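You operate a simulated robot arm through the tools that you are given. There is no shell and no other tool. Be economical: measure what you need, move in short steps, check, and stop when the job is done.

Carry out the task below with a simulated robot arm. There is one attempt and no reset: what you move stays moved.

TASK
Fetch the grey relay from the top of the check bench and set it on top of the blue pad there. Open the upper cabinet drawer, fetch the 5 mm shim of the front cab from the top of the drawer cabinet and set it in the inside of the upper cabinet drawer and shut the drawer again. Put the bottle labelled "coolant" from the top of the drawer cabinet in the inside of the big red tray and the bottle that says "washer" on the open shelf of the drawer cabinet. Put the 3 mm shim from the top of the check bench on the low shelf of the yellow rack and the 4 mm shim on the top of the dark bench. Do these in any order. Set down upright: bottle.

The check looks at the end state, three seconds after you hand in, the way a careful person would. Anything else that was tipped, shoved, dropped, spilled or broken makes it a failure.

THE ROBOT
A 6-joint arm with a two-finger parallel gripper on a trunk, on a base that drives. Base frame: it is fixed to the floor where the robot stands at the start and does not move with it; the origin is under the middle of the robot, x ahead of it, y to its left, z up; the surface under the hand at the start is at about z = 860. Units: mm, degrees, N and s.
Its first joint turns from -166.0 to 166.0 degrees. Places, roughly: blue bottle, green bottle, white bottle [250, 2750, 1000]; blue pad (6x6x3 cm) [1000, -400, 900]; grey relay [750, 0, 1000]; inside of the big red tray [3200, 400, 800]; inside of the upper cabinet drawer [-100, 2600, 600]; low shelf of the yellow rack [200, -2900, 300]; open shelf of the drawer cabinet [300, 2700, 500]; shim [1000, 500, 750]; shim of the front cab [250, 3000, 1000]; top of the dark bench [-1200, 2700, 900]; upper cabinet drawer [-100, 2500, 700]. Payload 3.91 kg.
Tool frame: the origin (TCP) lies between the finger pads and is the grasp point; the fingertips stand 30 mm ahead of it; z points along the fingers, y is the line along which they close. Largest opening 110 mm; finger width 20, thickness 10; the body of the gripper, 48 by 112 mm, starts 55 mm behind the TCP.
Orientation is told as [roll, pitch, yaw] about the base's x, y, z axes, in that order, counted from this pose: with the fingers straight down and closing along the base's y, the tool's x points along the base's -x, its y along +y and its z along -z.

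THE INTERFACE
- The arm moves only by the tool nudge_tool. Its argument "commands" is a list of rows, each a list of 3 entries, a list of its own where there are three numbers: the finger opening in mm, from 0 to 110, then the shift along the base's x, y, z in mm, then the turn, a rotation vector about the base's x, y, z in degrees. In form: [[grip, [x, y, z], [ax, ay, az]], ...]. A call has 1 to 10 rows; each row shifts and turns the commanded pose from where the row before left it. A row lasts 0.2 s, in which the tool goes at most 50 mm and 8.6 degrees; a call with a longer step from one row to the next is refused whole, and so is a gripper value outside its range. A pose out of reach is approached as far as the arm can. The call stops where the force on the tool passes 40 N (or 10 N more than at its start, if that is more) or the arm is blocked; 0.2 s more then pass. The fingers move at their own pace (about 153 mm/s each) and stop on an object; they squeeze with about 26 N. The grip force told is the motor's: it shows also when the fingers shut on nothing. Time passes only in rows, and 0.2 s behind the last, so rows that do not move let the fingers close. The reply holds the time, the measured pose of the TCP, the force on the tool along the base axes, the opening and the grip force, in the units named above and with some noise, with the torque about the TCP (base axes, N m) and any sound that the robot's microphone picked up.
- Cameras (640 x 400 px; columns grow to the right, rows downward): "scene" is now at [220.4, 242.2, 1383.8]; the picture's right is [0.08, -1.00, 0.00], its down [-0.44, -0.03, -0.90] and it looks along [0.90, 0.07, -0.44] (base axes); focal length 251 px, centre (320, 200). "wrist" rides on the gripper at [72, 17, -103] in the tool frame; the picture's right is [-0.23, 0.97, 0.00], its down [-0.76, -0.18, -0.62] and it looks along [-0.61, -0.14, 0.78] (tool axes); focal length 222 px, centre (320, 200). There is no depth. A picture from a camera that has moved, and an enlarged one, comes with that camera's place and axes in the base frame and with its lens.
- snapshot(camera): a new picture of that camera. No time passes.
- steer(legs): drives the robot by 1 to 6 legs, each [ahead, turn to the left] in mm and degrees, along the robot's own axes; the way and the turn of a leg run together, so that a leg with both is an arc; at most 1500 mm and 180 degrees a leg. The arm and the cameras ride along, it lands a little off, and it stops where it bumps. It gives what a move gives.
- aim_head(pan, tilt): turns the head with the scene camera to pan (to the left, within 120 degrees either way) and tilt (down, from -29 to 69), counted from straight ahead of the robot. It gives what a move gives.
- inspect(camera, box): a new picture of the part [left, top, right, bottom] of that camera's present view, enlarged. No time passes.
- close_job(): hands the job in; it is judged then, once.

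Work in short steps. Places have to be worked out from the pictures, the camera data and where the tool is seen: move nearer, look again, correct. Check each grasp and each placing, and mend what went wrong. You have 207 turns and 200 pictures in all, those below and enlarged ones among them. Open the gripper and draw the arm clear of the work before you hand the job in, unless the task says otherwise.

The tools are called after "Request:" as name(argument=value, ...) on one line, values as JSON. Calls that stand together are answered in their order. nudge_tool: Moves the arm, as the interface text tells. Its arguments: {"type":"object","properties":{"commands":{"type":"array"}},"required":["commands"]} The other tools are called the same way: steer (legs) drives the base; aim_head (pan, tilt) turns the head that bears the scene camera; snapshot (camera) takes a picture; inspect (camera, box) takes an enlarged picture of a part of a camera's view; close_job () hands the job in.

At the start:

```text
time: 0.0
tool_pos: [588.6, 220.5, 1175.8]
ee_rot: [0.0, 0.0, 0.0]
wrist_force: [0.0, -0.4, 0.9]
ft_torque: [-0.01, 0.01, -0.01]
gripper_width: 110.0
gripper_force: 0.1
robot x, y, heading: [-0.4, -1.8, -0.1]
head pan, tilt: [4.3, 26.1]
```

scene: 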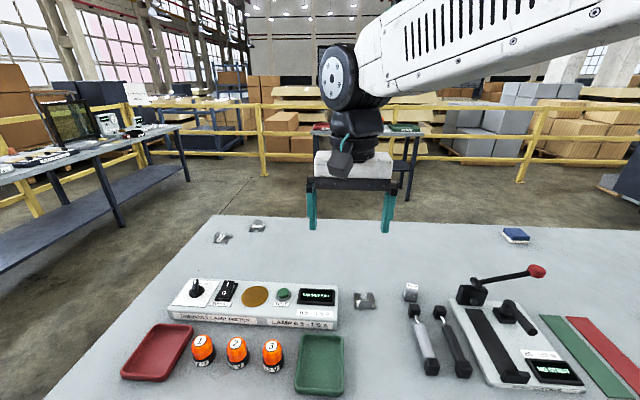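
wrist: 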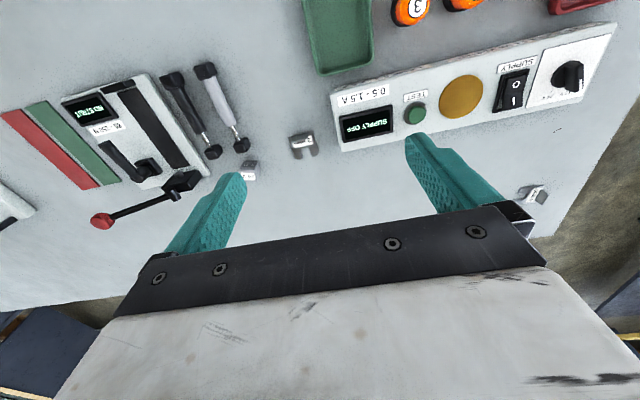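

The check bench lies in front with the shims, a relay-like cube near (411,292) and the blue pad at (515,235). I enlarge those parts.

Request:
inspect(camera="scene", box=[340, 270, 440, 330])

Request:
inspect(camera="scene", box=[200, 210, 280, 260])

Request:
inspect(camera="wrist", box=[220, 120, 340, 195])

```text
6.40 times, centred on (390, 300) of scene
camera zoom: at [220.4, 242.2, 1383.8], right [0.08, -1.0, 0.0], down [-0.44, -0.03, -0.9], along [0.9, 0.07, -0.44], focal length 1606 px, centre (-128, -440)
```

zoom: 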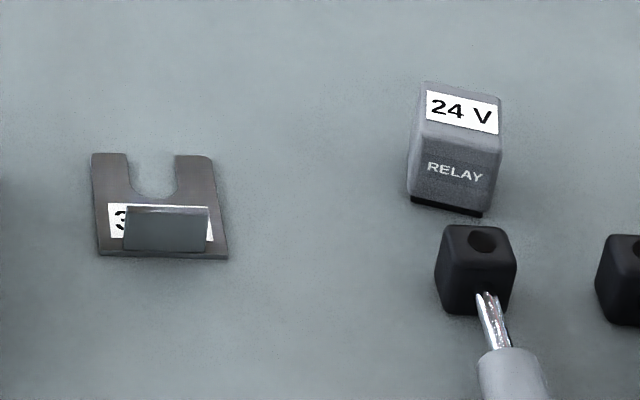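

```text
8.00 times, centred on (240, 235) of scene
camera zoom: at [220.4, 242.2, 1383.8], right [0.08, -1.0, 0.0], down [-0.44, -0.03, -0.9], along [0.9, 0.07, -0.44], focal length 2008 px, centre (960, -80)
```

zoom: 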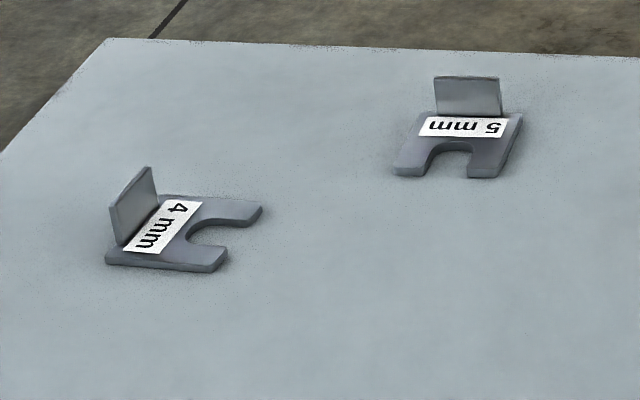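

```text
5.33 times, centred on (280, 158) of wrist
camera zoom: at [516.7, 238.4, 1279.7], right [0.23, 0.97, 0.0], down [0.76, -0.18, 0.62], along [0.61, -0.14, -0.78], focal length 1185 px, centre (533, 427)
```

zoom: 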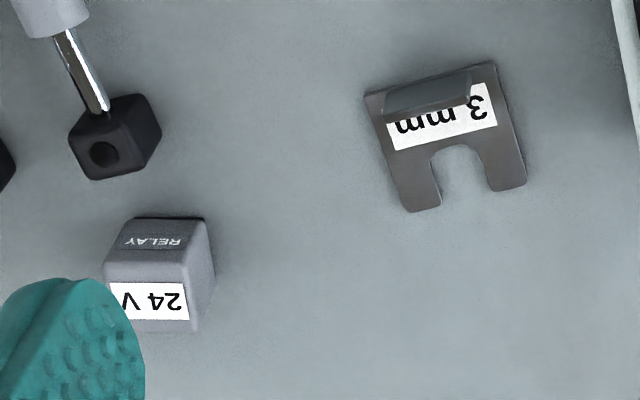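

Both cameras agree: relay at about (719, 44), turned about -13°; 3 mm shim at (697,164); pad about (1008,-379). I move above the relay.

Request:
nudge_tool(commands=[[80, [16.3, -22, -22], [0, 0, -1.63]], [80, [16.3, -22, -22], [0, 0, -1.63]], [80, [16.3, -22, -22], [0, 0, -1.63]], [80, [16.3, -22, -22], [0, 0, -1.63]], [80, [16.3, -22, -22], [0, 0, -1.63]], [80, [16.3, -22, -22], [0, 0, -1.63]], [80, [16.3, -22, -22], [0, 0, -1.63]], [80, [16.3, -22, -22], [0, 0, -1.63]]])

Request:
snapshot(camera="wrist")

Request:
snapshot(camera="scene")

```text
time: 1.8
tool_pos: [720.6, 46.6, 1001.5]
ee_rot: [0.0, 0.0, -13.1]
wrist_force: [0.6, -0.7, 0.0]
ft_torque: [0.0, -0.03, 0.02]
gripper_width: 80.1
gripper_force: 0.2
robot x, y, heading: [0.3, 2.3, 0.2]
head pan, tilt: [4.3, 26.1]
```

```text
194 pictures are left
camera wrist: at [653.7, 80.9, 1104.6], right [0.44, 0.9, 0.0], down [0.7, -0.35, 0.62], along [0.56, -0.28, -0.78], focal length 222 px, centre (320, 200)
```

wrist: 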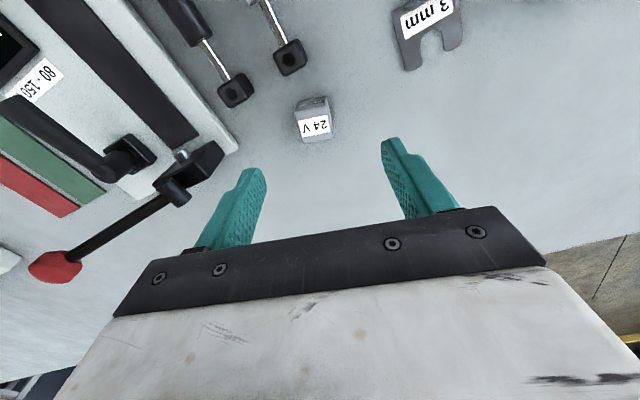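

```text
193 pictures are left
camera scene: at [220.0, 242.2, 1383.8], right [0.08, -1.0, 0.0], down [-0.44, -0.03, -0.9], along [0.9, 0.07, -0.44], focal length 251 px, centre (320, 200)
```

scene: 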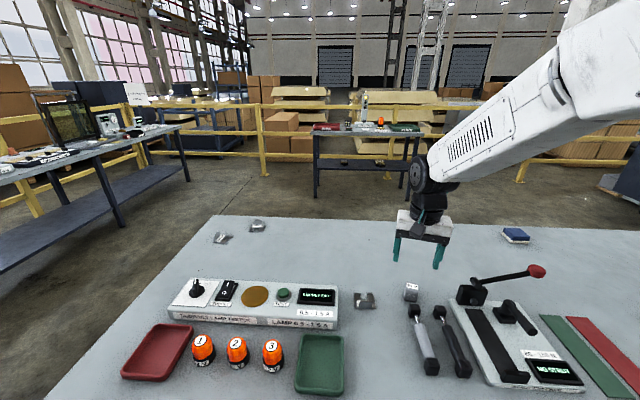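

I check the relay's angle from nearer.

Request:
inspect(camera="wrist", box=[272, 80, 368, 140])

```text
6.67 times, centred on (320, 110) of wrist
camera zoom: at [653.7, 80.9, 1104.6], right [0.44, 0.9, 0.0], down [0.7, -0.35, 0.62], along [0.56, -0.28, -0.78], focal length 1481 px, centre (320, 800)
```

zoom: 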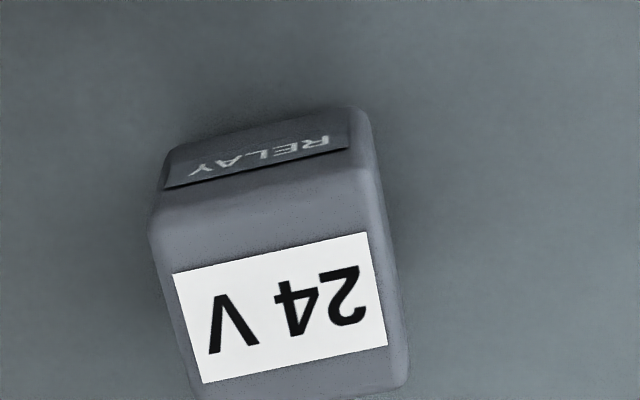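

Angle matches. I go down to z≈896 with a small y correction and close.

Request:
nudge_tool(commands=[[80, [0, -2, -35], [0, 0, 0]], [80, [0, -2, -35], [0, 0, 0]], [80, [0, 0, -35], [0, 0, 0]], [80, [0, 0, 0], [0, 0, 0]], [0, [0, 0, 0], [0, 0, 0]], [0, [0, 0, 0], [0, 0, 0]], [0, [0, 0, 0], [0, 0, 0]]])

Request:
snapshot(camera="wrist")

```text
time: 3.4
tool_pos: [720.8, 43.8, 895.8]
ee_rot: [0.0, 0.1, -13.1]
wrist_force: [-0.4, -0.5, -0.2]
ft_torque: [-0.02, -0.01, 0.0]
gripper_width: 31.5
gripper_force: 25.9
robot x, y, heading: [4.0, -0.5, -0.1]
head pan, tilt: [4.3, 26.1]
```

```text
191 pictures are left
camera wrist: at [655.4, 77.0, 998.7], right [0.44, 0.9, 0.0], down [0.7, -0.34, 0.62], along [0.56, -0.27, -0.78], focal length 222 px, centre (320, 200)
```

wrist: 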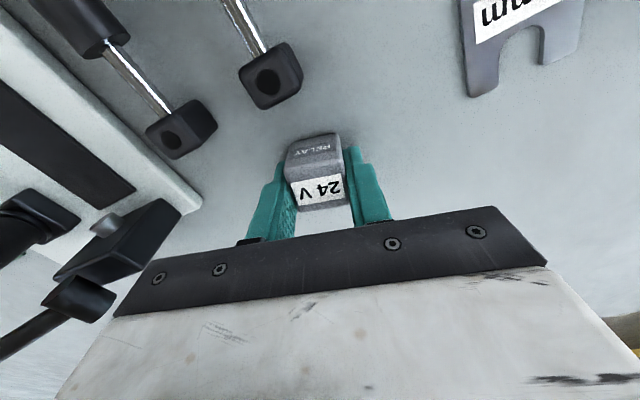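

Relay held (31.5 mm). Lift, and tilt the head down to see the near bench edge for driving.

Request:
nudge_tool(commands=[[0, [0, 0, 40], [0, 0, 0]], [0, [0, 0, 40], [0, 0, 0]], [0, [0, 0, 40], [0, 0, 0]], [0, [0, 0, 40], [0, 0, 0]], [0, [0, 0, 40], [0, 0, 0]]])

Request:
aim_head(pan=-40, tilt=60)

Request:
snapshot(camera="scene")

```text
time: 4.6
tool_pos: [717.9, 42.7, 1091.9]
ee_rot: [0.0, 0.0, -13.1]
wrist_force: [0.2, -0.6, 0.8]
ft_torque: [0.0, 0.05, 0.0]
gripper_width: 31.4
gripper_force: 26.1
robot x, y, heading: [0.4, -3.4, -0.3]
head pan, tilt: [4.3, 26.1]
```

```text
time: 5.7
tool_pos: [717.5, 42.8, 1092.8]
ee_rot: [0.0, 0.0, -13.0]
wrist_force: [0.5, 0.7, -0.9]
ft_torque: [-0.02, 0.01, 0.02]
gripper_width: 31.0
gripper_force: 25.9
robot x, y, heading: [0.7, 1.6, 0.0]
head pan, tilt: [-40.0, 60.0]
```

```text
190 pictures are left
camera scene: at [180.0, 192.4, 1335.6], right [-0.64, -0.77, 0.0], down [-0.66, 0.56, -0.5], along [0.38, -0.32, -0.87], focal length 251 px, centre (320, 200)
```

scene: 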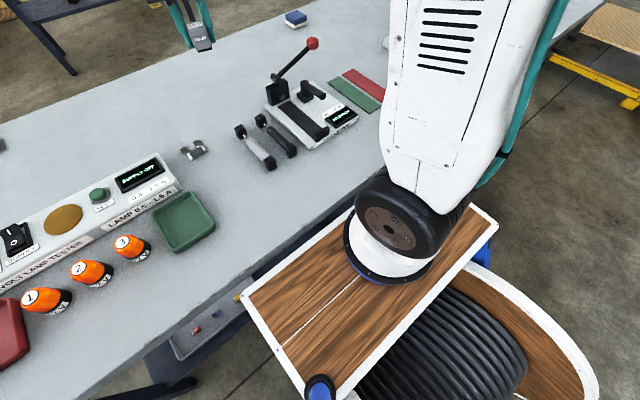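

I test whether the arm reaches the pad from here: move high toward it.

Request:
nudge_tool(commands=[[0, [26, -38, 0], [0, 0, 0]], [0, [26, -38, 0], [0, 0, 0]], [0, [26, -38, 0], [0, 0, 0]], [0, [26, -38, 0], [0, 0, 0]], [0, [26, -38, 0], [0, 0, 0]], [0, [26, -38, 0], [0, 0, 0]], [0, [26, -38, 0], [0, 0, 0]], [0, [26, -38, 0], [0, 0, 0]], [0, [26, -38, 0], [0, 0, 0]], [0, [26, -38, 0], [0, 0, 0]]])

Request:
aim_head(pan=-20, tilt=30)

Request:
snapshot(camera="scene")

Request:
snapshot(camera="wrist")

```text
time: 7.9
tool_pos: [978.5, -340.2, 1098.6]
ee_rot: [0.0, 0.0, -13.0]
wrist_force: [0.3, 0.0, 1.9]
ft_torque: [-0.09, -0.04, -0.01]
gripper_width: 31.3
gripper_force: 26.0
robot x, y, heading: [-2.3, -2.1, -0.2]
head pan, tilt: [-40.0, 60.0]
```

```text
time: 8.9
tool_pos: [978.8, -341.8, 1097.6]
ee_rot: [0.0, -0.1, -13.1]
wrist_force: [-0.8, 0.3, -1.0]
ft_torque: [-0.02, -0.01, 0.02]
gripper_width: 31.4
gripper_force: 25.8
robot x, y, heading: [0.1, -2.4, 0.4]
head pan, tilt: [-20.0, 30.0]
```

```text
189 pictures are left
camera scene: at [213.9, 204.1, 1377.6], right [-0.34, -0.94, 0.0], down [-0.47, 0.17, -0.87], along [0.81, -0.3, -0.5], focal length 251 px, centre (320, 200)
```

scene: 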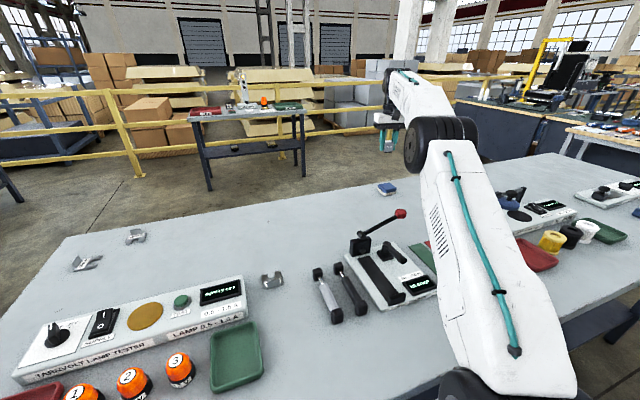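

```text
188 pictures are left
camera wrist: at [912.8, -307.4, 1201.4], right [0.44, 0.9, 0.0], down [0.7, -0.34, 0.62], along [0.56, -0.27, -0.78], focal length 222 px, centre (320, 200)
```

wrist: 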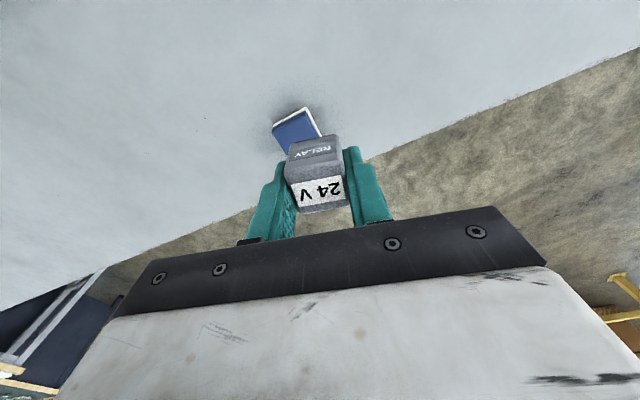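

The arm reaches. I step back 80 mm in x so that the relay no longer hides the pad from the wrist camera.

Request:
nudge_tool(commands=[[0, [-40, 0, 0], [0, 0, 0]], [0, [-40, 0, 0], [0, 0, 0]]])

Request:
inspect(camera="wrist", box=[240, 60, 368, 140])

Request:
inspect(camera="scene", box=[350, 160, 430, 210])

```text
time: 9.5
tool_pos: [898.5, -341.5, 1092.6]
ee_rot: [0.0, 0.1, -13.0]
wrist_force: [0.5, 0.0, -2.0]
ft_torque: [-0.01, 0.03, 0.02]
gripper_width: 31.3
gripper_force: 26.0
robot x, y, heading: [-0.1, -4.5, 0.1]
head pan, tilt: [-20.0, 30.0]
```

```text
5.00 times, centred on (304, 100) of wrist
camera zoom: at [833.1, -306.8, 1196.5], right [0.44, 0.9, 0.0], down [0.7, -0.35, 0.62], along [0.56, -0.27, -0.78], focal length 1111 px, centre (400, 700)
```

zoom: 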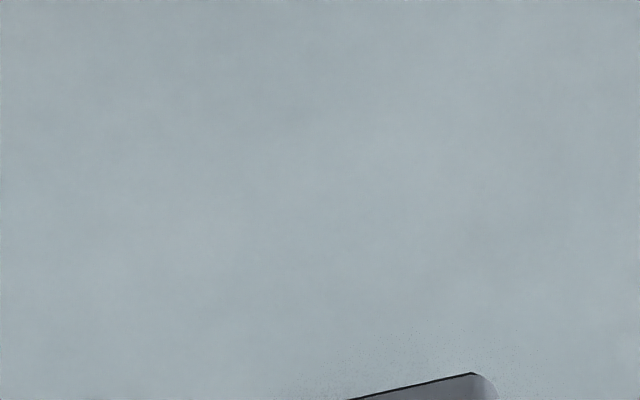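

```text
8.00 times, centred on (390, 185) of scene
camera zoom: at [214.4, 204.1, 1377.6], right [-0.34, -0.94, 0.0], down [-0.47, 0.17, -0.87], along [0.81, -0.3, -0.5], focal length 2008 px, centre (-240, 320)
```

zoom: 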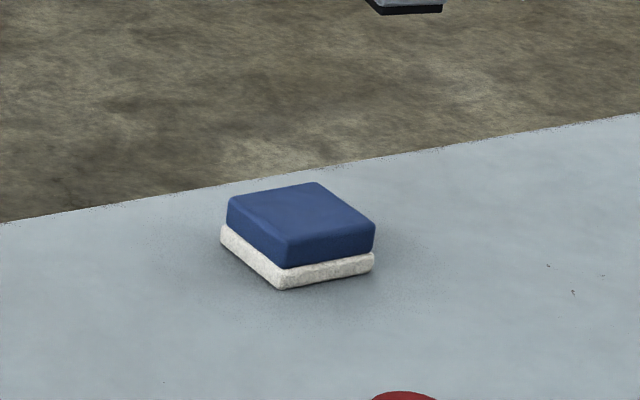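

I moved the wrong way for the view; the scene camera puts the pad top centre about (1017,-396). I go ahead in x, staying to the left of the pad, and look again.

Request:
nudge_tool(commands=[[0, [40, 0, 0], [0, 0, 0]], [0, [40, 0, 0], [0, 0, 0]], [0, [40, 10, 0], [0, 0, 0]]])

Request:
snapshot(camera="wrist")

```text
time: 10.3
tool_pos: [1001.1, -322.8, 1083.1]
ee_rot: [0.0, 0.2, -13.0]
wrist_force: [0.0, -0.7, -1.0]
ft_torque: [0.07, 0.0, -0.01]
gripper_width: 31.2
gripper_force: 25.5
out of reach, approached as far as the arm can: row 3
robot x, y, heading: [-2.3, -1.5, 0.0]
head pan, tilt: [-20.0, 30.0]
```

```text
185 pictures are left
camera wrist: at [935.4, -288.7, 1188.8], right [0.44, 0.9, 0.0], down [0.7, -0.35, 0.62], along [0.56, -0.27, -0.78], focal length 222 px, centre (320, 200)
```

wrist: 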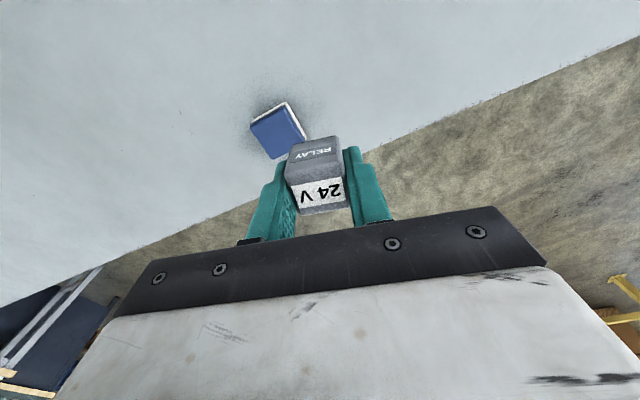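

The pad is at about (1016,-393), just out of reach. I look down at my own base and the bench edge to judge how far I may drive.

Request:
aim_head(pan=-75, tilt=55)

Request:
snapshot(camera="scene")

Request:
aim_head(pan=-10, tilt=69)

Request:
snapshot(camera="scene")

```text
time: 11.5
tool_pos: [1001.6, -321.6, 1085.9]
ee_rot: [0.1, 0.1, -13.0]
wrist_force: [-0.5, -0.1, -0.7]
ft_torque: [-0.01, -0.01, -0.01]
gripper_width: 31.2
gripper_force: 25.7
robot x, y, heading: [3.0, -5.5, 0.2]
head pan, tilt: [-75.0, 55.0]
```

```text
184 pictures are left
camera scene: at [147.6, 165.5, 1341.7], right [-0.97, -0.26, 0.0], down [-0.21, 0.79, -0.57], along [0.15, -0.55, -0.82], focal length 251 px, centre (320, 200)
```

scene: 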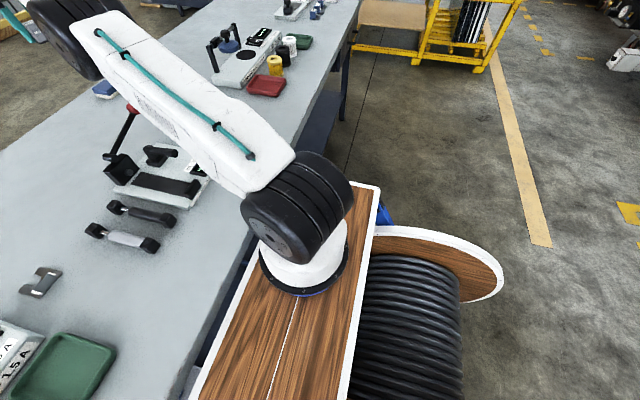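

```text
time: 12.9
tool_pos: [1001.6, -321.3, 1085.6]
ee_rot: [0.0, 0.0, -12.9]
wrist_force: [-0.2, 0.5, 0.2]
ft_torque: [0.01, 0.0, 0.01]
gripper_width: 31.3
gripper_force: 26.1
robot x, y, heading: [3.3, -1.6, -0.1]
head pan, tilt: [-10.0, 68.8]
```

```text
183 pictures are left
camera scene: at [184.0, 225.4, 1326.2], right [-0.17, -0.98, 0.0], down [-0.92, 0.16, -0.36], along [0.36, -0.06, -0.93], focal length 251 px, centre (320, 200)
```

scene: 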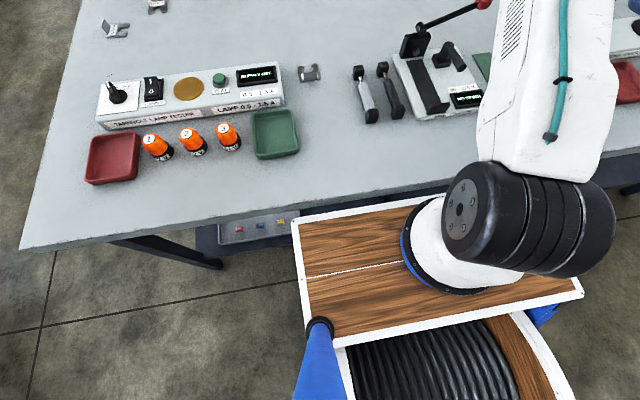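

The arm sits on a plate at bench height with only ~30 mm of gap to the bench, so I must back out before turning. I lift/retract the arm and look behind both ways.

Request:
nudge_tool(commands=[[0, [-45, 20, 5], [0, 0, 0]], [0, [-45, 20, 5], [0, 0, 0]], [0, [-40, 25, 10], [0, 0, 0]], [0, [-40, 25, 10], [0, 0, 0]], [0, [-30, 35, 10], [0, 0, 0]], [0, [-30, 35, 10], [0, 0, 0]], [0, [-20, 40, 10], [0, 0, 0]], [0, [-20, 40, 10], [0, 0, 0]]])

Request:
aim_head(pan=-115, tilt=25)

Request:
snapshot(camera="scene")

Request:
aim_head(pan=110, tilt=25)

Request:
snapshot(camera="scene")

```text
time: 14.7
tool_pos: [730.4, -81.4, 1160.0]
ee_rot: [0.0, 0.0, -13.0]
wrist_force: [0.3, -1.3, 0.6]
ft_torque: [0.04, 0.01, -0.01]
gripper_width: 31.5
gripper_force: 26.1
robot x, y, heading: [2.0, 2.6, 0.1]
head pan, tilt: [-10.0, 68.8]
```

```text
time: 16.5
tool_pos: [731.6, -81.7, 1161.3]
ee_rot: [0.0, 0.0, -13.0]
wrist_force: [0.1, -0.3, -1.6]
ft_torque: [0.01, 0.01, -0.02]
gripper_width: 31.3
gripper_force: 26.2
robot x, y, heading: [1.5, 0.2, -0.0]
head pan, tilt: [-115.0, 25.0]
```

```text
182 pictures are left
camera scene: at [90.0, 151.7, 1385.6], right [-0.91, 0.42, 0.0], down [0.18, 0.38, -0.91], along [-0.38, -0.82, -0.42], focal length 251 px, centre (320, 200)
```

scene: 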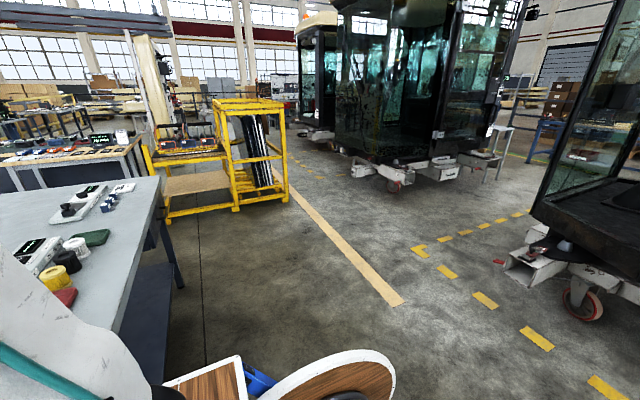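

```text
time: 19.7
tool_pos: [730.5, -82.1, 1161.5]
ee_rot: [0.0, 0.0, -13.0]
wrist_force: [-0.4, -0.7, -0.6]
ft_torque: [-0.05, 0.01, 0.01]
gripper_width: 31.4
gripper_force: 26.4
robot x, y, heading: [0.1, -0.1, -0.1]
head pan, tilt: [110.0, 25.0]
```

```text
181 pictures are left
camera scene: at [97.4, 321.8, 1385.6], right [0.94, 0.34, 0.0], down [0.14, -0.4, -0.91], along [-0.31, 0.85, -0.42], focal length 251 px, centre (320, 200)
```

scene: 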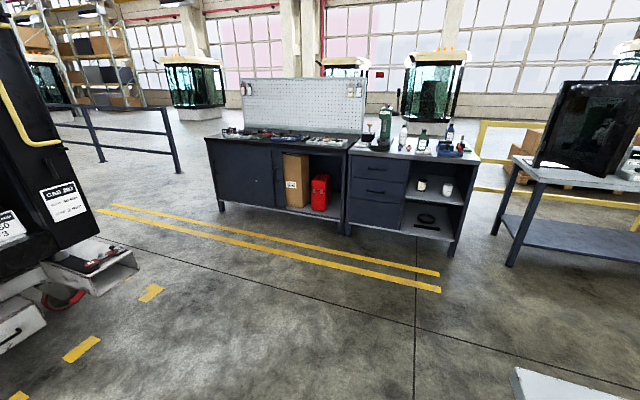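

Behind is free for at least 700 mm. I back out 320, turn -60°, drive 400, turn back.

Request:
steer(legs=[[-320, 0], [0, -60], [400, 0], [0, 60]])

Request:
aim_head(pan=-5, tilt=62)

Request:
snapshot(camera="scene")

```text
time: 29.3
tool_pos: [600.6, -432.7, 1160.7]
ee_rot: [0.0, 0.0, -13.5]
wrist_force: [-0.5, -0.1, 0.0]
ft_torque: [-0.02, 0.0, 0.0]
gripper_width: 31.3
gripper_force: 26.5
robot x, y, heading: [-130.3, -345.3, -0.5]
head pan, tilt: [110.0, 25.0]
```

```text
time: 31.2
tool_pos: [600.8, -432.0, 1160.5]
ee_rot: [0.0, 0.0, -13.5]
wrist_force: [0.0, -0.3, -0.8]
ft_torque: [-0.03, -0.02, 0.0]
gripper_width: 31.1
gripper_force: 26.1
robot x, y, heading: [-128.7, -344.7, -0.4]
head pan, tilt: [-5.0, 62.0]
```

```text
180 pictures are left
camera scene: at [65.2, -117.2, 1333.3], right [-0.09, -1.0, 0.0], down [-0.88, 0.08, -0.47], along [0.47, -0.04, -0.88], focal length 251 px, centre (320, 200)
```

scene: 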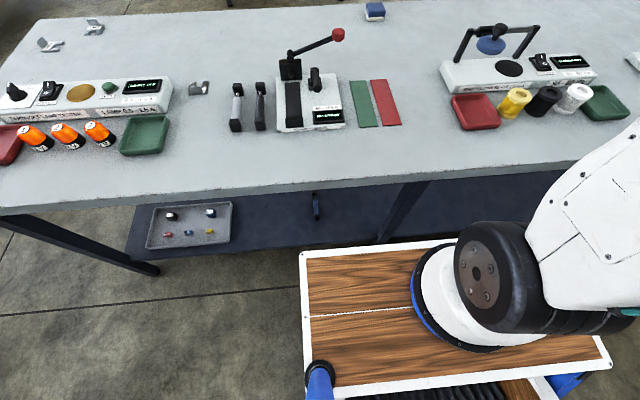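

Gap to the bench is about 145 mm; I drive 122 mm ahead and look again.

Request:
steer(legs=[[122, 0.4]])

Request:
snapshot(camera="scene")

```text
time: 32.5
tool_pos: [726.3, -426.5, 1161.1]
ee_rot: [-0.1, -0.1, -12.9]
wrist_force: [0.9, 1.0, -0.3]
ft_torque: [0.0, -0.03, 0.02]
gripper_width: 31.4
gripper_force: 26.0
robot x, y, heading: [-3.9, -347.9, 0.1]
head pan, tilt: [-5.0, 62.0]
```

```text
179 pictures are left
camera scene: at [187.4, -115.7, 1333.3], right [-0.08, -1.0, 0.0], down [-0.88, 0.07, -0.47], along [0.47, -0.04, -0.88], focal length 251 px, centre (320, 200)
```

scene: 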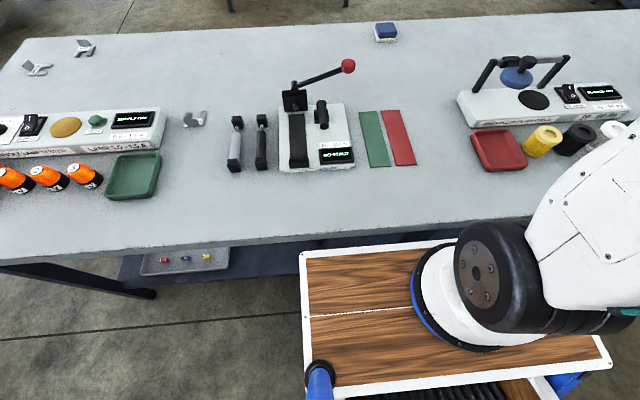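

Now over toward the pad, staying high.

Request:
nudge_tool(commands=[[0, [40, 5, -20], [0, 0, 0]], [0, [40, 5, -20], [0, 0, 0]], [0, [40, 5, -20], [0, 0, 0]], [0, [40, 5, -20], [0, 0, 0]], [0, [40, 5, -20], [0, 0, 0]], [0, [40, 5, -20], [0, 0, 0]], [0, [43, 5, -20], [0, 0, 0]], [0, [0, 0, 0], [0, 0, 0]]])

Request:
snapshot(camera="wrist")

```text
time: 34.3
tool_pos: [1008.4, -391.5, 1021.5]
ee_rot: [-0.1, -0.1, -12.9]
wrist_force: [-0.6, 0.7, -0.7]
ft_torque: [0.01, 0.01, 0.0]
gripper_width: 31.4
gripper_force: 26.6
robot x, y, heading: [-5.6, -345.7, 0.0]
head pan, tilt: [-5.0, 62.0]
```

```text
178 pictures are left
camera wrist: at [941.1, -359.3, 1125.9], right [0.44, 0.9, 0.0], down [0.7, -0.34, 0.62], along [0.56, -0.27, -0.78], focal length 222 px, centre (320, 200)
```

wrist: 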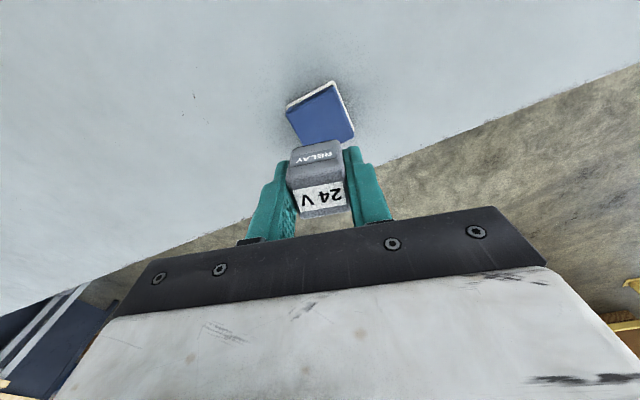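

Pad centre ~(1012,-393) under the relay. I descend to just above it (relay bottom is ~36 below TCP), then ease down.

Request:
nudge_tool(commands=[[0, [2, -1, -30], [0, 0, 0]], [0, [2, 0, -30], [0, 0, 0]], [0, [0, 0, -20], [0, 0, 0]], [0, [0, 0, -8], [0, 0, 0]], [0, [0, 0, 0], [0, 0, 0]]])

Request:
snapshot(camera="wrist")

Request:
inspect(camera="scene", box=[340, 0, 440, 62])

```text
time: 35.5
tool_pos: [1012.6, -392.0, 931.1]
ee_rot: [0.0, 0.0, -12.9]
wrist_force: [0.9, -0.2, -0.4]
ft_torque: [-0.03, 0.0, -0.02]
gripper_width: 31.4
gripper_force: 26.1
robot x, y, heading: [-5.9, -346.3, 0.3]
head pan, tilt: [-5.0, 62.0]
```

```text
177 pictures are left
camera wrist: at [945.5, -358.8, 1035.3], right [0.44, 0.9, 0.0], down [0.7, -0.34, 0.62], along [0.56, -0.27, -0.78], focal length 222 px, centre (320, 200)
```

wrist: 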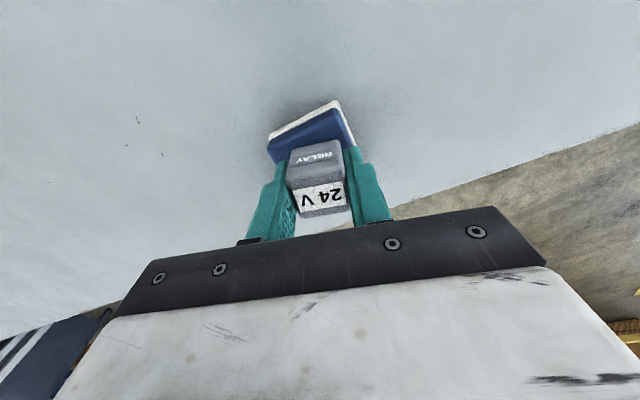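

```text
6.40 times, centred on (390, 31) of scene
camera zoom: at [187.3, -115.7, 1333.3], right [-0.08, -1.0, 0.0], down [-0.88, 0.07, -0.47], along [0.47, -0.04, -0.88], focal length 1606 px, centre (-128, 1282)
```

zoom: 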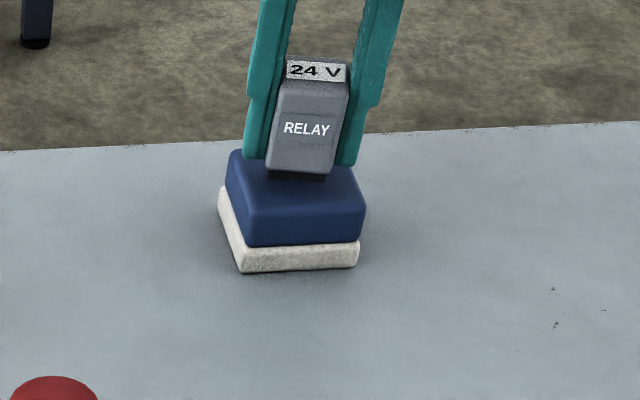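

Relay looks centred over the pad. Ease down in small steps until contact.

Request:
nudge_tool(commands=[[0, [-2, 0, -2], [0, 0, 0]], [0, [-1, 0, -2], [0, 0, 0]], [0, [0, 0, -1], [0, 0, 0]], [0, [0, 0, 0], [0, 0, 0]]])

Request:
inspect(camera="scene", box=[340, 0, 440, 62])

```text
time: 36.5
tool_pos: [1010.5, -392.5, 927.7]
ee_rot: [0.0, 0.0, -12.9]
wrist_force: [-0.4, -0.4, 0.0]
ft_torque: [-0.02, 0.02, 0.03]
gripper_width: 31.8
gripper_force: 27.1
robot x, y, heading: [-0.6, -346.5, -0.0]
head pan, tilt: [-5.0, 62.0]
```

```text
6.40 times, centred on (390, 31) of scene
camera zoom: at [187.4, -115.7, 1333.3], right [-0.08, -1.0, 0.0], down [-0.88, 0.07, -0.47], along [0.47, -0.04, -0.88], focal length 1606 px, centre (-128, 1282)
```

zoom: 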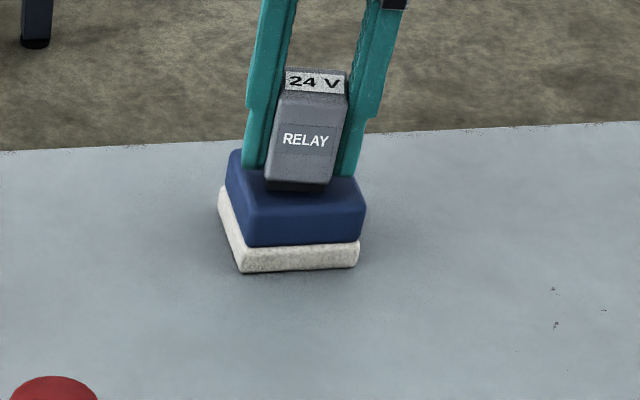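

No contact force yet; two more 1 mm steps with a check.

Request:
nudge_tool(commands=[[0, [0, 0, -1], [0, 0, 0]], [0, [0, 0, 0], [0, 0, 0]]])

Request:
nudge_tool(commands=[[0, [0, 0, -1], [0, 0, 0]], [0, [0, 0, 0], [0, 0, 0]]])

Request:
nudge_tool(commands=[[0, [0, 0, -1], [0, 0, 0]], [0, [0, 0, 0], [0, 0, 0]]])

```text
time: 37.1
tool_pos: [1010.0, -392.2, 925.3]
ee_rot: [-0.1, 0.0, -12.9]
wrist_force: [0.4, -1.2, -0.9]
ft_torque: [-0.01, -0.01, 0.01]
gripper_width: 31.6
gripper_force: 26.1
robot x, y, heading: [-4.8, -345.2, 0.3]
head pan, tilt: [-5.0, 62.0]
```

```text
time: 37.7
tool_pos: [1011.0, -390.9, 927.5]
ee_rot: [0.0, 0.0, -12.8]
wrist_force: [-0.1, -0.1, -1.4]
ft_torque: [0.0, 0.01, 0.0]
gripper_width: 31.2
gripper_force: 25.5
robot x, y, heading: [-5.4, -348.2, 0.5]
head pan, tilt: [-5.0, 62.0]
```

```text
time: 38.3
tool_pos: [1009.7, -393.0, 924.2]
ee_rot: [0.1, 0.0, -12.9]
wrist_force: [-0.4, 0.0, -0.3]
ft_torque: [0.0, 0.01, -0.02]
gripper_width: 31.5
gripper_force: 25.4
robot x, y, heading: [-7.2, -344.6, 0.1]
head pan, tilt: [-5.0, 62.0]
```

Still free; continue down 1 mm at a time.

Request:
nudge_tool(commands=[[0, [0, 0, -1], [0, 0, 0]], [0, [0, 0, 0], [0, 0, 0]]])

Request:
nudge_tool(commands=[[0, [0, 0, -1], [0, 0, 0]], [0, [0, 0, 0], [0, 0, 0]]])

Request:
inspect(camera="scene", box=[340, 0, 440, 62])

```text
time: 38.9
tool_pos: [1011.2, -391.3, 924.2]
ee_rot: [0.0, 0.0, -13.0]
wrist_force: [-0.4, -0.8, -0.3]
ft_torque: [0.04, 0.0, -0.01]
gripper_width: 31.3
gripper_force: 26.6
robot x, y, heading: [-3.7, -345.9, -0.1]
head pan, tilt: [-5.0, 62.0]
```

```text
time: 39.5
tool_pos: [1010.8, -392.4, 923.8]
ee_rot: [-0.1, -0.1, -12.8]
wrist_force: [-0.5, 0.3, 2.8]
ft_torque: [0.01, 0.01, -0.04]
gripper_width: 31.2
gripper_force: 25.8
robot x, y, heading: [-4.6, -346.0, -0.0]
head pan, tilt: [-5.0, 62.0]
```

```text
6.40 times, centred on (390, 31) of scene
camera zoom: at [187.2, -115.6, 1333.3], right [-0.08, -1.0, 0.0], down [-0.88, 0.07, -0.47], along [0.47, -0.04, -0.88], focal length 1606 px, centre (-128, 1282)
```

zoom: 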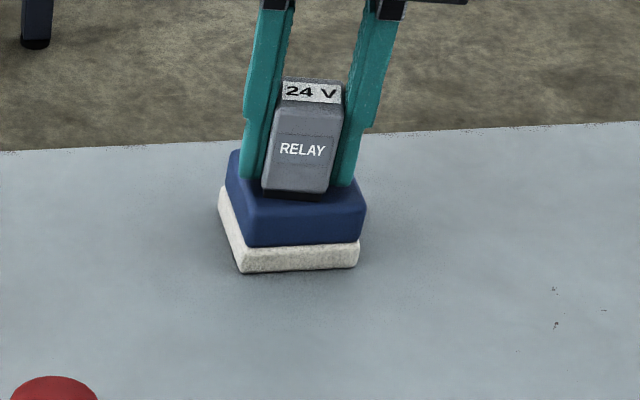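

A 2.8 N contact: it stands on the pad. Open and lift.

Request:
nudge_tool(commands=[[36, [0, 0, 0], [0, 0, 0]], [60, [0, 0, 0], [0, 0, 0]], [60, [0, 0, 0], [0, 0, 0]], [60, [0, 0, 30], [0, 0, 0]], [60, [0, 0, 40], [0, 0, 0]], [60, [-20, 0, 40], [0, 0, 0]], [60, [-40, 0, 20], [0, 0, 0]], [60, [-40, 0, 20], [0, 0, 0]], [60, [-40, 0, 10], [0, 0, 0]]])

Request:
inspect(camera="scene", box=[340, 0, 440, 62])

```text
time: 41.5
tool_pos: [870.3, -390.8, 1078.1]
ee_rot: [0.0, 0.1, -12.9]
wrist_force: [0.8, -0.2, -1.4]
ft_torque: [0.01, 0.05, -0.01]
gripper_width: 60.1
gripper_force: 0.1
robot x, y, heading: [-4.5, -344.0, 0.1]
head pan, tilt: [-5.0, 62.0]
```

```text
6.40 times, centred on (390, 31) of scene
camera zoom: at [188.0, -115.7, 1333.2], right [-0.08, -1.0, 0.0], down [-0.88, 0.07, -0.47], along [0.47, -0.04, -0.88], focal length 1606 px, centre (-128, 1282)
```

zoom: 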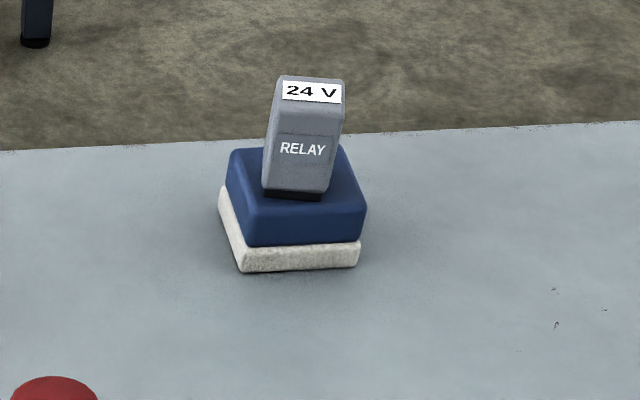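

The relay stands well. Now to the 3 mm shim: plate x 673–722, y 137–187, with its tab rising at x≈675, y≈162, top ≈885. I swing over with yaw to +90 so the fingers close along x.

Request:
nudge_tool(commands=[[60, [-16, 46, 0], [0, 0, 8.5]], [60, [-16, 46, 0], [0, 0, 8.5]], [60, [-16, 46, 0], [0, 0, 8.5]], [60, [-16, 46, 0], [0, 0, 8.5]], [60, [-16, 46, 0], [0, 0, 8.5]], [60, [-16, 46, 0], [0, 0, 8.5]], [60, [-16, 46, 0], [0, 0, 8.5]], [60, [-16, 46, 0], [0, 0, 8.5]], [60, [-16, 46, 0], [0, 0, 8.5]], [60, [-16, 46, 0], [0, 0, 8.5]]])

Request:
nudge_tool(commands=[[60, [-12, 30, -20], [0, 0, 6]], [60, [-12, 30, -25], [0, 0, 6]], [60, [-11, 31, -25], [0, 0, 6]], [60, [0, 0, 0], [0, 0, 0]]])

Request:
snapshot(camera="wrist")

Request:
aim_head(pan=20, tilt=45)

Request:
snapshot(camera="scene")

```text
time: 43.7
tool_pos: [704.1, 68.3, 1079.5]
ee_rot: [0.1, 0.0, 72.2]
wrist_force: [-0.3, -0.6, -0.4]
ft_torque: [0.01, 0.0, 0.02]
gripper_width: 60.1
gripper_force: 0.0
robot x, y, heading: [-3.5, -349.5, 0.2]
head pan, tilt: [-5.0, 62.0]
```

```text
time: 44.7
tool_pos: [672.0, 158.3, 1014.6]
ee_rot: [0.0, 0.0, 90.1]
wrist_force: [-0.9, 0.4, -0.3]
ft_torque: [0.0, -0.02, -0.02]
gripper_width: 60.2
gripper_force: 0.1
robot x, y, heading: [-8.8, -349.1, 0.0]
head pan, tilt: [-5.0, 62.0]
```

```text
172 pictures are left
camera wrist: at [656.1, 86.8, 1118.2], right [-0.97, 0.23, 0.0], down [0.18, 0.76, 0.62], along [0.14, 0.61, -0.78], focal length 222 px, centre (320, 200)
```

wrist: 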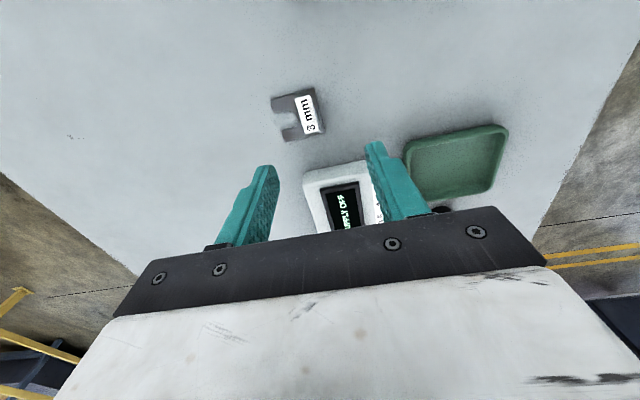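

```text
time: 45.5
tool_pos: [672.6, 158.9, 1012.7]
ee_rot: [-0.1, 0.0, 90.2]
wrist_force: [0.5, -0.2, -0.5]
ft_torque: [0.01, 0.02, 0.01]
gripper_width: 59.9
gripper_force: 0.1
robot x, y, heading: [-5.4, -347.4, -0.0]
head pan, tilt: [20.0, 45.0]
```

```text
171 pictures are left
camera scene: at [199.5, -82.1, 1355.0], right [0.34, -0.94, 0.0], down [-0.66, -0.24, -0.71], along [0.66, 0.24, -0.71], focal length 251 px, centre (320, 200)
```

scene: 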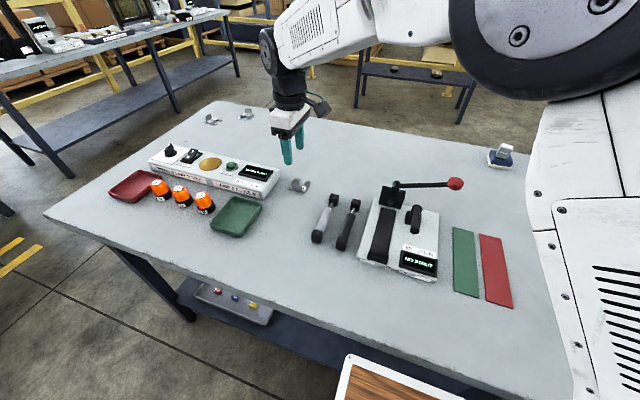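

I enlarge the shim in the wrist view to fix the tab position.

Request:
inspect(camera="wrist", box=[252, 76, 348, 136])

```text
6.67 times, centred on (300, 106) of wrist
camera zoom: at [656.0, 86.7, 1118.2], right [-0.97, 0.23, 0.0], down [0.18, 0.76, 0.62], along [0.14, 0.61, -0.78], focal length 1481 px, centre (453, 827)
```

zoom: 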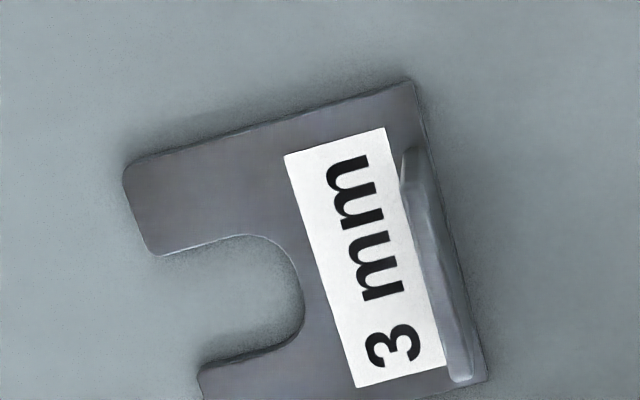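

Tab at (676,163), aligned. Descend to z≈896 and close.

Request:
nudge_tool(commands=[[60, [4, 4, -40], [0, 0, 0]], [60, [0, 0, -40], [0, 0, 0]], [60, [0, 0, -25], [0, 0, 0]], [60, [0, 0, -11], [0, 0, 0]], [60, [0, 0, 0], [0, 0, 0]], [0, [0, 0, 0], [0, 0, 0]], [0, [0, 0, 0], [0, 0, 0]], [0, [0, 0, 0], [0, 0, 0]]])

Request:
snapshot(camera="wrist")

```text
time: 47.4
tool_pos: [678.6, 163.6, 896.0]
ee_rot: [0.0, 0.0, 90.0]
wrist_force: [0.1, 0.3, -0.6]
ft_torque: [-0.02, 0.0, 0.03]
gripper_width: 3.4
gripper_force: 26.0
robot x, y, heading: [-5.2, -347.7, 0.2]
head pan, tilt: [20.0, 45.0]
```

```text
169 pictures are left
camera wrist: at [661.5, 91.8, 1001.6], right [-0.97, 0.23, 0.0], down [0.18, 0.76, 0.62], along [0.14, 0.61, -0.78], focal length 222 px, centre (320, 200)
```

wrist: 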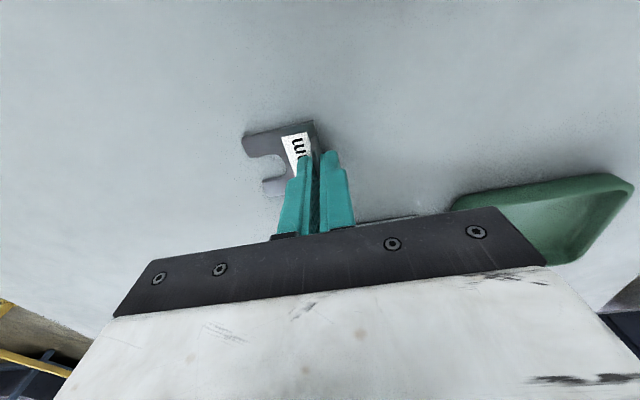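

Width 3.4 mm: the tab is held. Lift 250 mm and verify.

Request:
nudge_tool(commands=[[0, [0, 0, 20], [0, 0, 0]], [0, [0, 0, 40], [0, 0, 0]], [0, [0, 0, 40], [0, 0, 0]], [0, [0, 0, 40], [0, 0, 0]], [0, [0, -40, 10], [0, 0, 0]], [0, [0, -45, 10], [0, 0, 0]], [0, [0, -45, 10], [0, 0, 0]], [0, [0, -45, 10], [0, 0, 0]], [0, [0, -45, 10], [0, 0, 0]], [0, [0, -45, 10], [0, 0, 0]]])

Request:
snapshot(camera="wrist")

Request:
aim_head(pan=-90, tilt=20)

Request:
snapshot(camera="scene")

```text
time: 49.5
tool_pos: [676.7, -100.0, 1097.8]
ee_rot: [0.0, 0.1, 90.2]
wrist_force: [0.2, 0.5, -0.2]
ft_torque: [-0.01, 0.03, 0.02]
gripper_width: 3.1
gripper_force: 25.5
robot x, y, heading: [-5.9, -343.0, 0.2]
head pan, tilt: [20.0, 45.0]
```

```text
168 pictures are left
camera wrist: at [660.5, -170.6, 1202.8], right [-0.97, 0.23, 0.0], down [0.18, 0.76, 0.62], along [0.14, 0.61, -0.78], focal length 222 px, centre (320, 200)
```

wrist: 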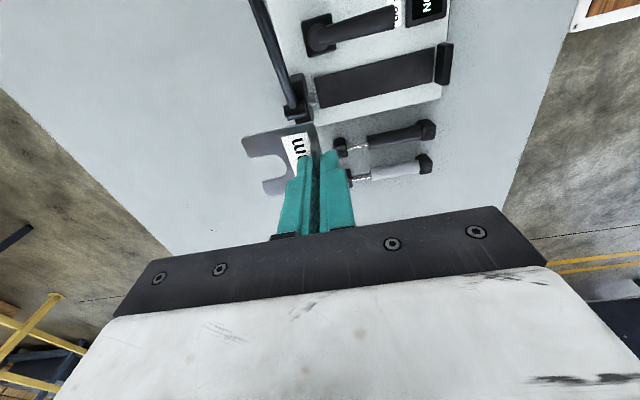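

```text
time: 51.4
tool_pos: [676.9, -98.3, 1098.6]
ee_rot: [-0.1, -0.1, 90.1]
wrist_force: [-0.1, 0.2, 0.2]
ft_torque: [0.01, 0.03, 0.01]
gripper_width: 2.9
gripper_force: 25.6
robot x, y, heading: [-5.4, -345.8, 0.1]
head pan, tilt: [-90.0, 20.0]
```

```text
167 pictures are left
camera scene: at [123.5, -203.2, 1393.7], right [-1.0, 0.0, 0.0], down [0.0, 0.34, -0.94], along [0.0, -0.94, -0.34], focal length 251 px, centre (320, 200)
```

scene: 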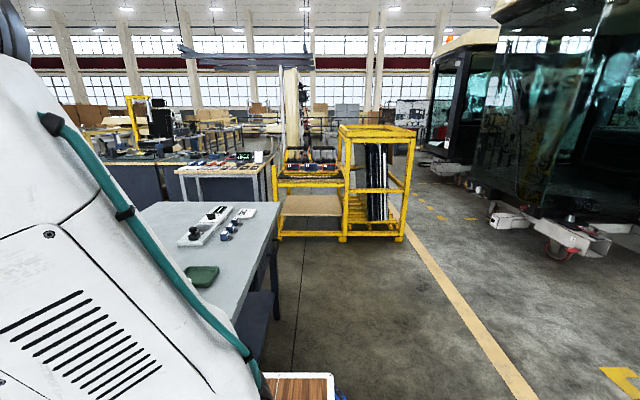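

The shim hangs securely. For the low rack shelf the tool must be inclined, so I'll set the shim down on a free part of the bench turned by -90° (tab along x), then regrasp it with the tool tilted 45°. First swing over to about (850,0).

Request:
nudge_tool(commands=[[0, [17, 10, 0], [0, 0, -8.5]], [0, [17, 10, 0], [0, 0, -8.5]], [0, [17, 10, 0], [0, 0, -8.5]], [0, [17, 10, 0], [0, 0, -8.5]], [0, [17, 10, 0], [0, 0, -8.5]], [0, [17, 10, 0], [0, 0, -8.5]], [0, [17, 10, 0], [0, 0, -8.5]], [0, [17, 10, 0], [0, 0, -8.5]], [0, [17, 10, 0], [0, 0, -8.5]], [0, [17, 10, 0], [0, 0, -8.5]]])

Request:
nudge_tool(commands=[[0, [0, 0, -45], [0, 0, -5]], [0, [0, 0, -45], [0, 0, 0]], [0, [0, 0, -45], [0, 0, 0]], [0, [0, 0, -40], [0, 0, 0]], [0, [0, 0, -15], [0, 0, 0]], [0, [0, 0, 0], [0, 0, 0]]])

Request:
aim_head(pan=20, tilt=40)

Request:
snapshot(camera="scene")

Request:
snapshot(camera="wrist")

```text
time: 53.6
tool_pos: [847.9, -1.9, 1096.4]
ee_rot: [0.0, 0.0, 5.0]
wrist_force: [0.2, 0.4, 0.0]
ft_torque: [0.0, -0.02, -0.03]
gripper_width: 3.1
gripper_force: 26.3
robot x, y, heading: [-5.9, -346.2, 0.0]
head pan, tilt: [-90.0, 20.0]
```

```text
time: 55.0
tool_pos: [849.6, 0.8, 907.0]
ee_rot: [0.1, 0.0, 0.2]
wrist_force: [0.4, 0.0, -0.5]
ft_torque: [0.02, 0.04, 0.01]
gripper_width: 3.2
gripper_force: 26.0
robot x, y, heading: [-6.1, -345.0, 0.2]
head pan, tilt: [-90.0, 20.0]
```

```text
time: 56.9
tool_pos: [850.1, 0.5, 907.6]
ee_rot: [0.0, 0.0, 0.1]
wrist_force: [-0.5, 1.3, -1.1]
ft_torque: [0.02, 0.01, 0.0]
gripper_width: 3.0
gripper_force: 25.6
robot x, y, heading: [-6.3, -345.9, 0.0]
head pan, tilt: [20.0, 40.0]
```

```text
166 pictures are left
camera scene: at [203.1, -80.8, 1362.3], right [0.34, -0.94, 0.0], down [-0.6, -0.22, -0.77], along [0.72, 0.26, -0.64], focal length 251 px, centre (320, 200)
```

scene: 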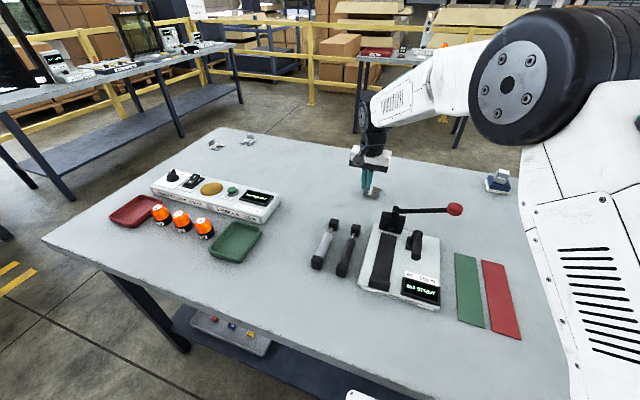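

```text
165 pictures are left
camera wrist: at [777.2, 18.5, 1011.3], right [0.23, 0.97, 0.0], down [0.76, -0.18, 0.62], along [0.61, -0.14, -0.78], focal length 222 px, centre (320, 200)
```

wrist: 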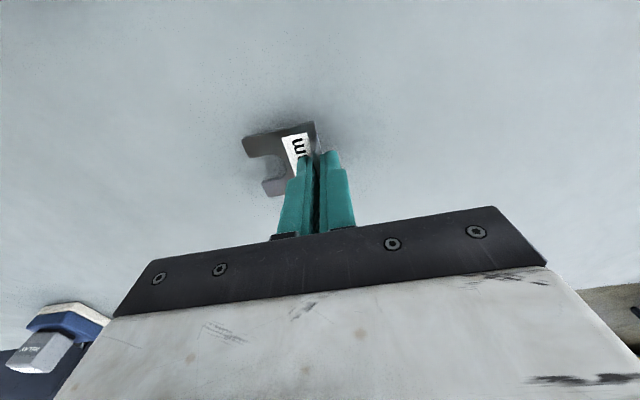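

Free spot; lower the last ~11 mm gently.

Request:
nudge_tool(commands=[[0, [0, 0, -6], [0, 0, 0]], [0, [0, 0, -3], [0, 0, 0]], [0, [0, 0, 0], [0, 0, 0]]])

Request:
nudge_tool(commands=[[0, [0, 0, -1], [0, 0, 0]], [0, [0, 0, 0], [0, 0, 0]]])

Request:
nudge_tool(commands=[[0, [0, 0, -1], [0, 0, 0]], [0, [0, 0, 0], [0, 0, 0]]])

```text
time: 57.7
tool_pos: [849.2, -1.1, 896.5]
ee_rot: [0.0, 0.0, 0.1]
wrist_force: [-1.4, -0.3, -0.2]
ft_torque: [-0.02, 0.01, 0.01]
gripper_width: 3.3
gripper_force: 26.0
robot x, y, heading: [-5.7, -344.8, -0.1]
head pan, tilt: [20.0, 40.0]
```

```text
time: 58.3
tool_pos: [849.7, -1.1, 896.6]
ee_rot: [0.0, 0.0, 0.1]
wrist_force: [-2.0, -0.6, 9.2]
ft_torque: [-0.06, 0.18, 0.0]
gripper_width: 3.2
gripper_force: 25.9
robot x, y, heading: [-7.9, -346.0, -0.1]
head pan, tilt: [20.0, 40.0]
```

```text
time: 58.9
tool_pos: [849.2, -1.7, 897.2]
ee_rot: [0.1, -0.1, 0.1]
wrist_force: [3.7, -0.3, 17.5]
ft_torque: [-0.04, 0.09, 0.0]
gripper_width: 3.0
gripper_force: 26.1
robot x, y, heading: [-6.4, -348.3, 0.0]
head pan, tilt: [20.0, 40.0]
```

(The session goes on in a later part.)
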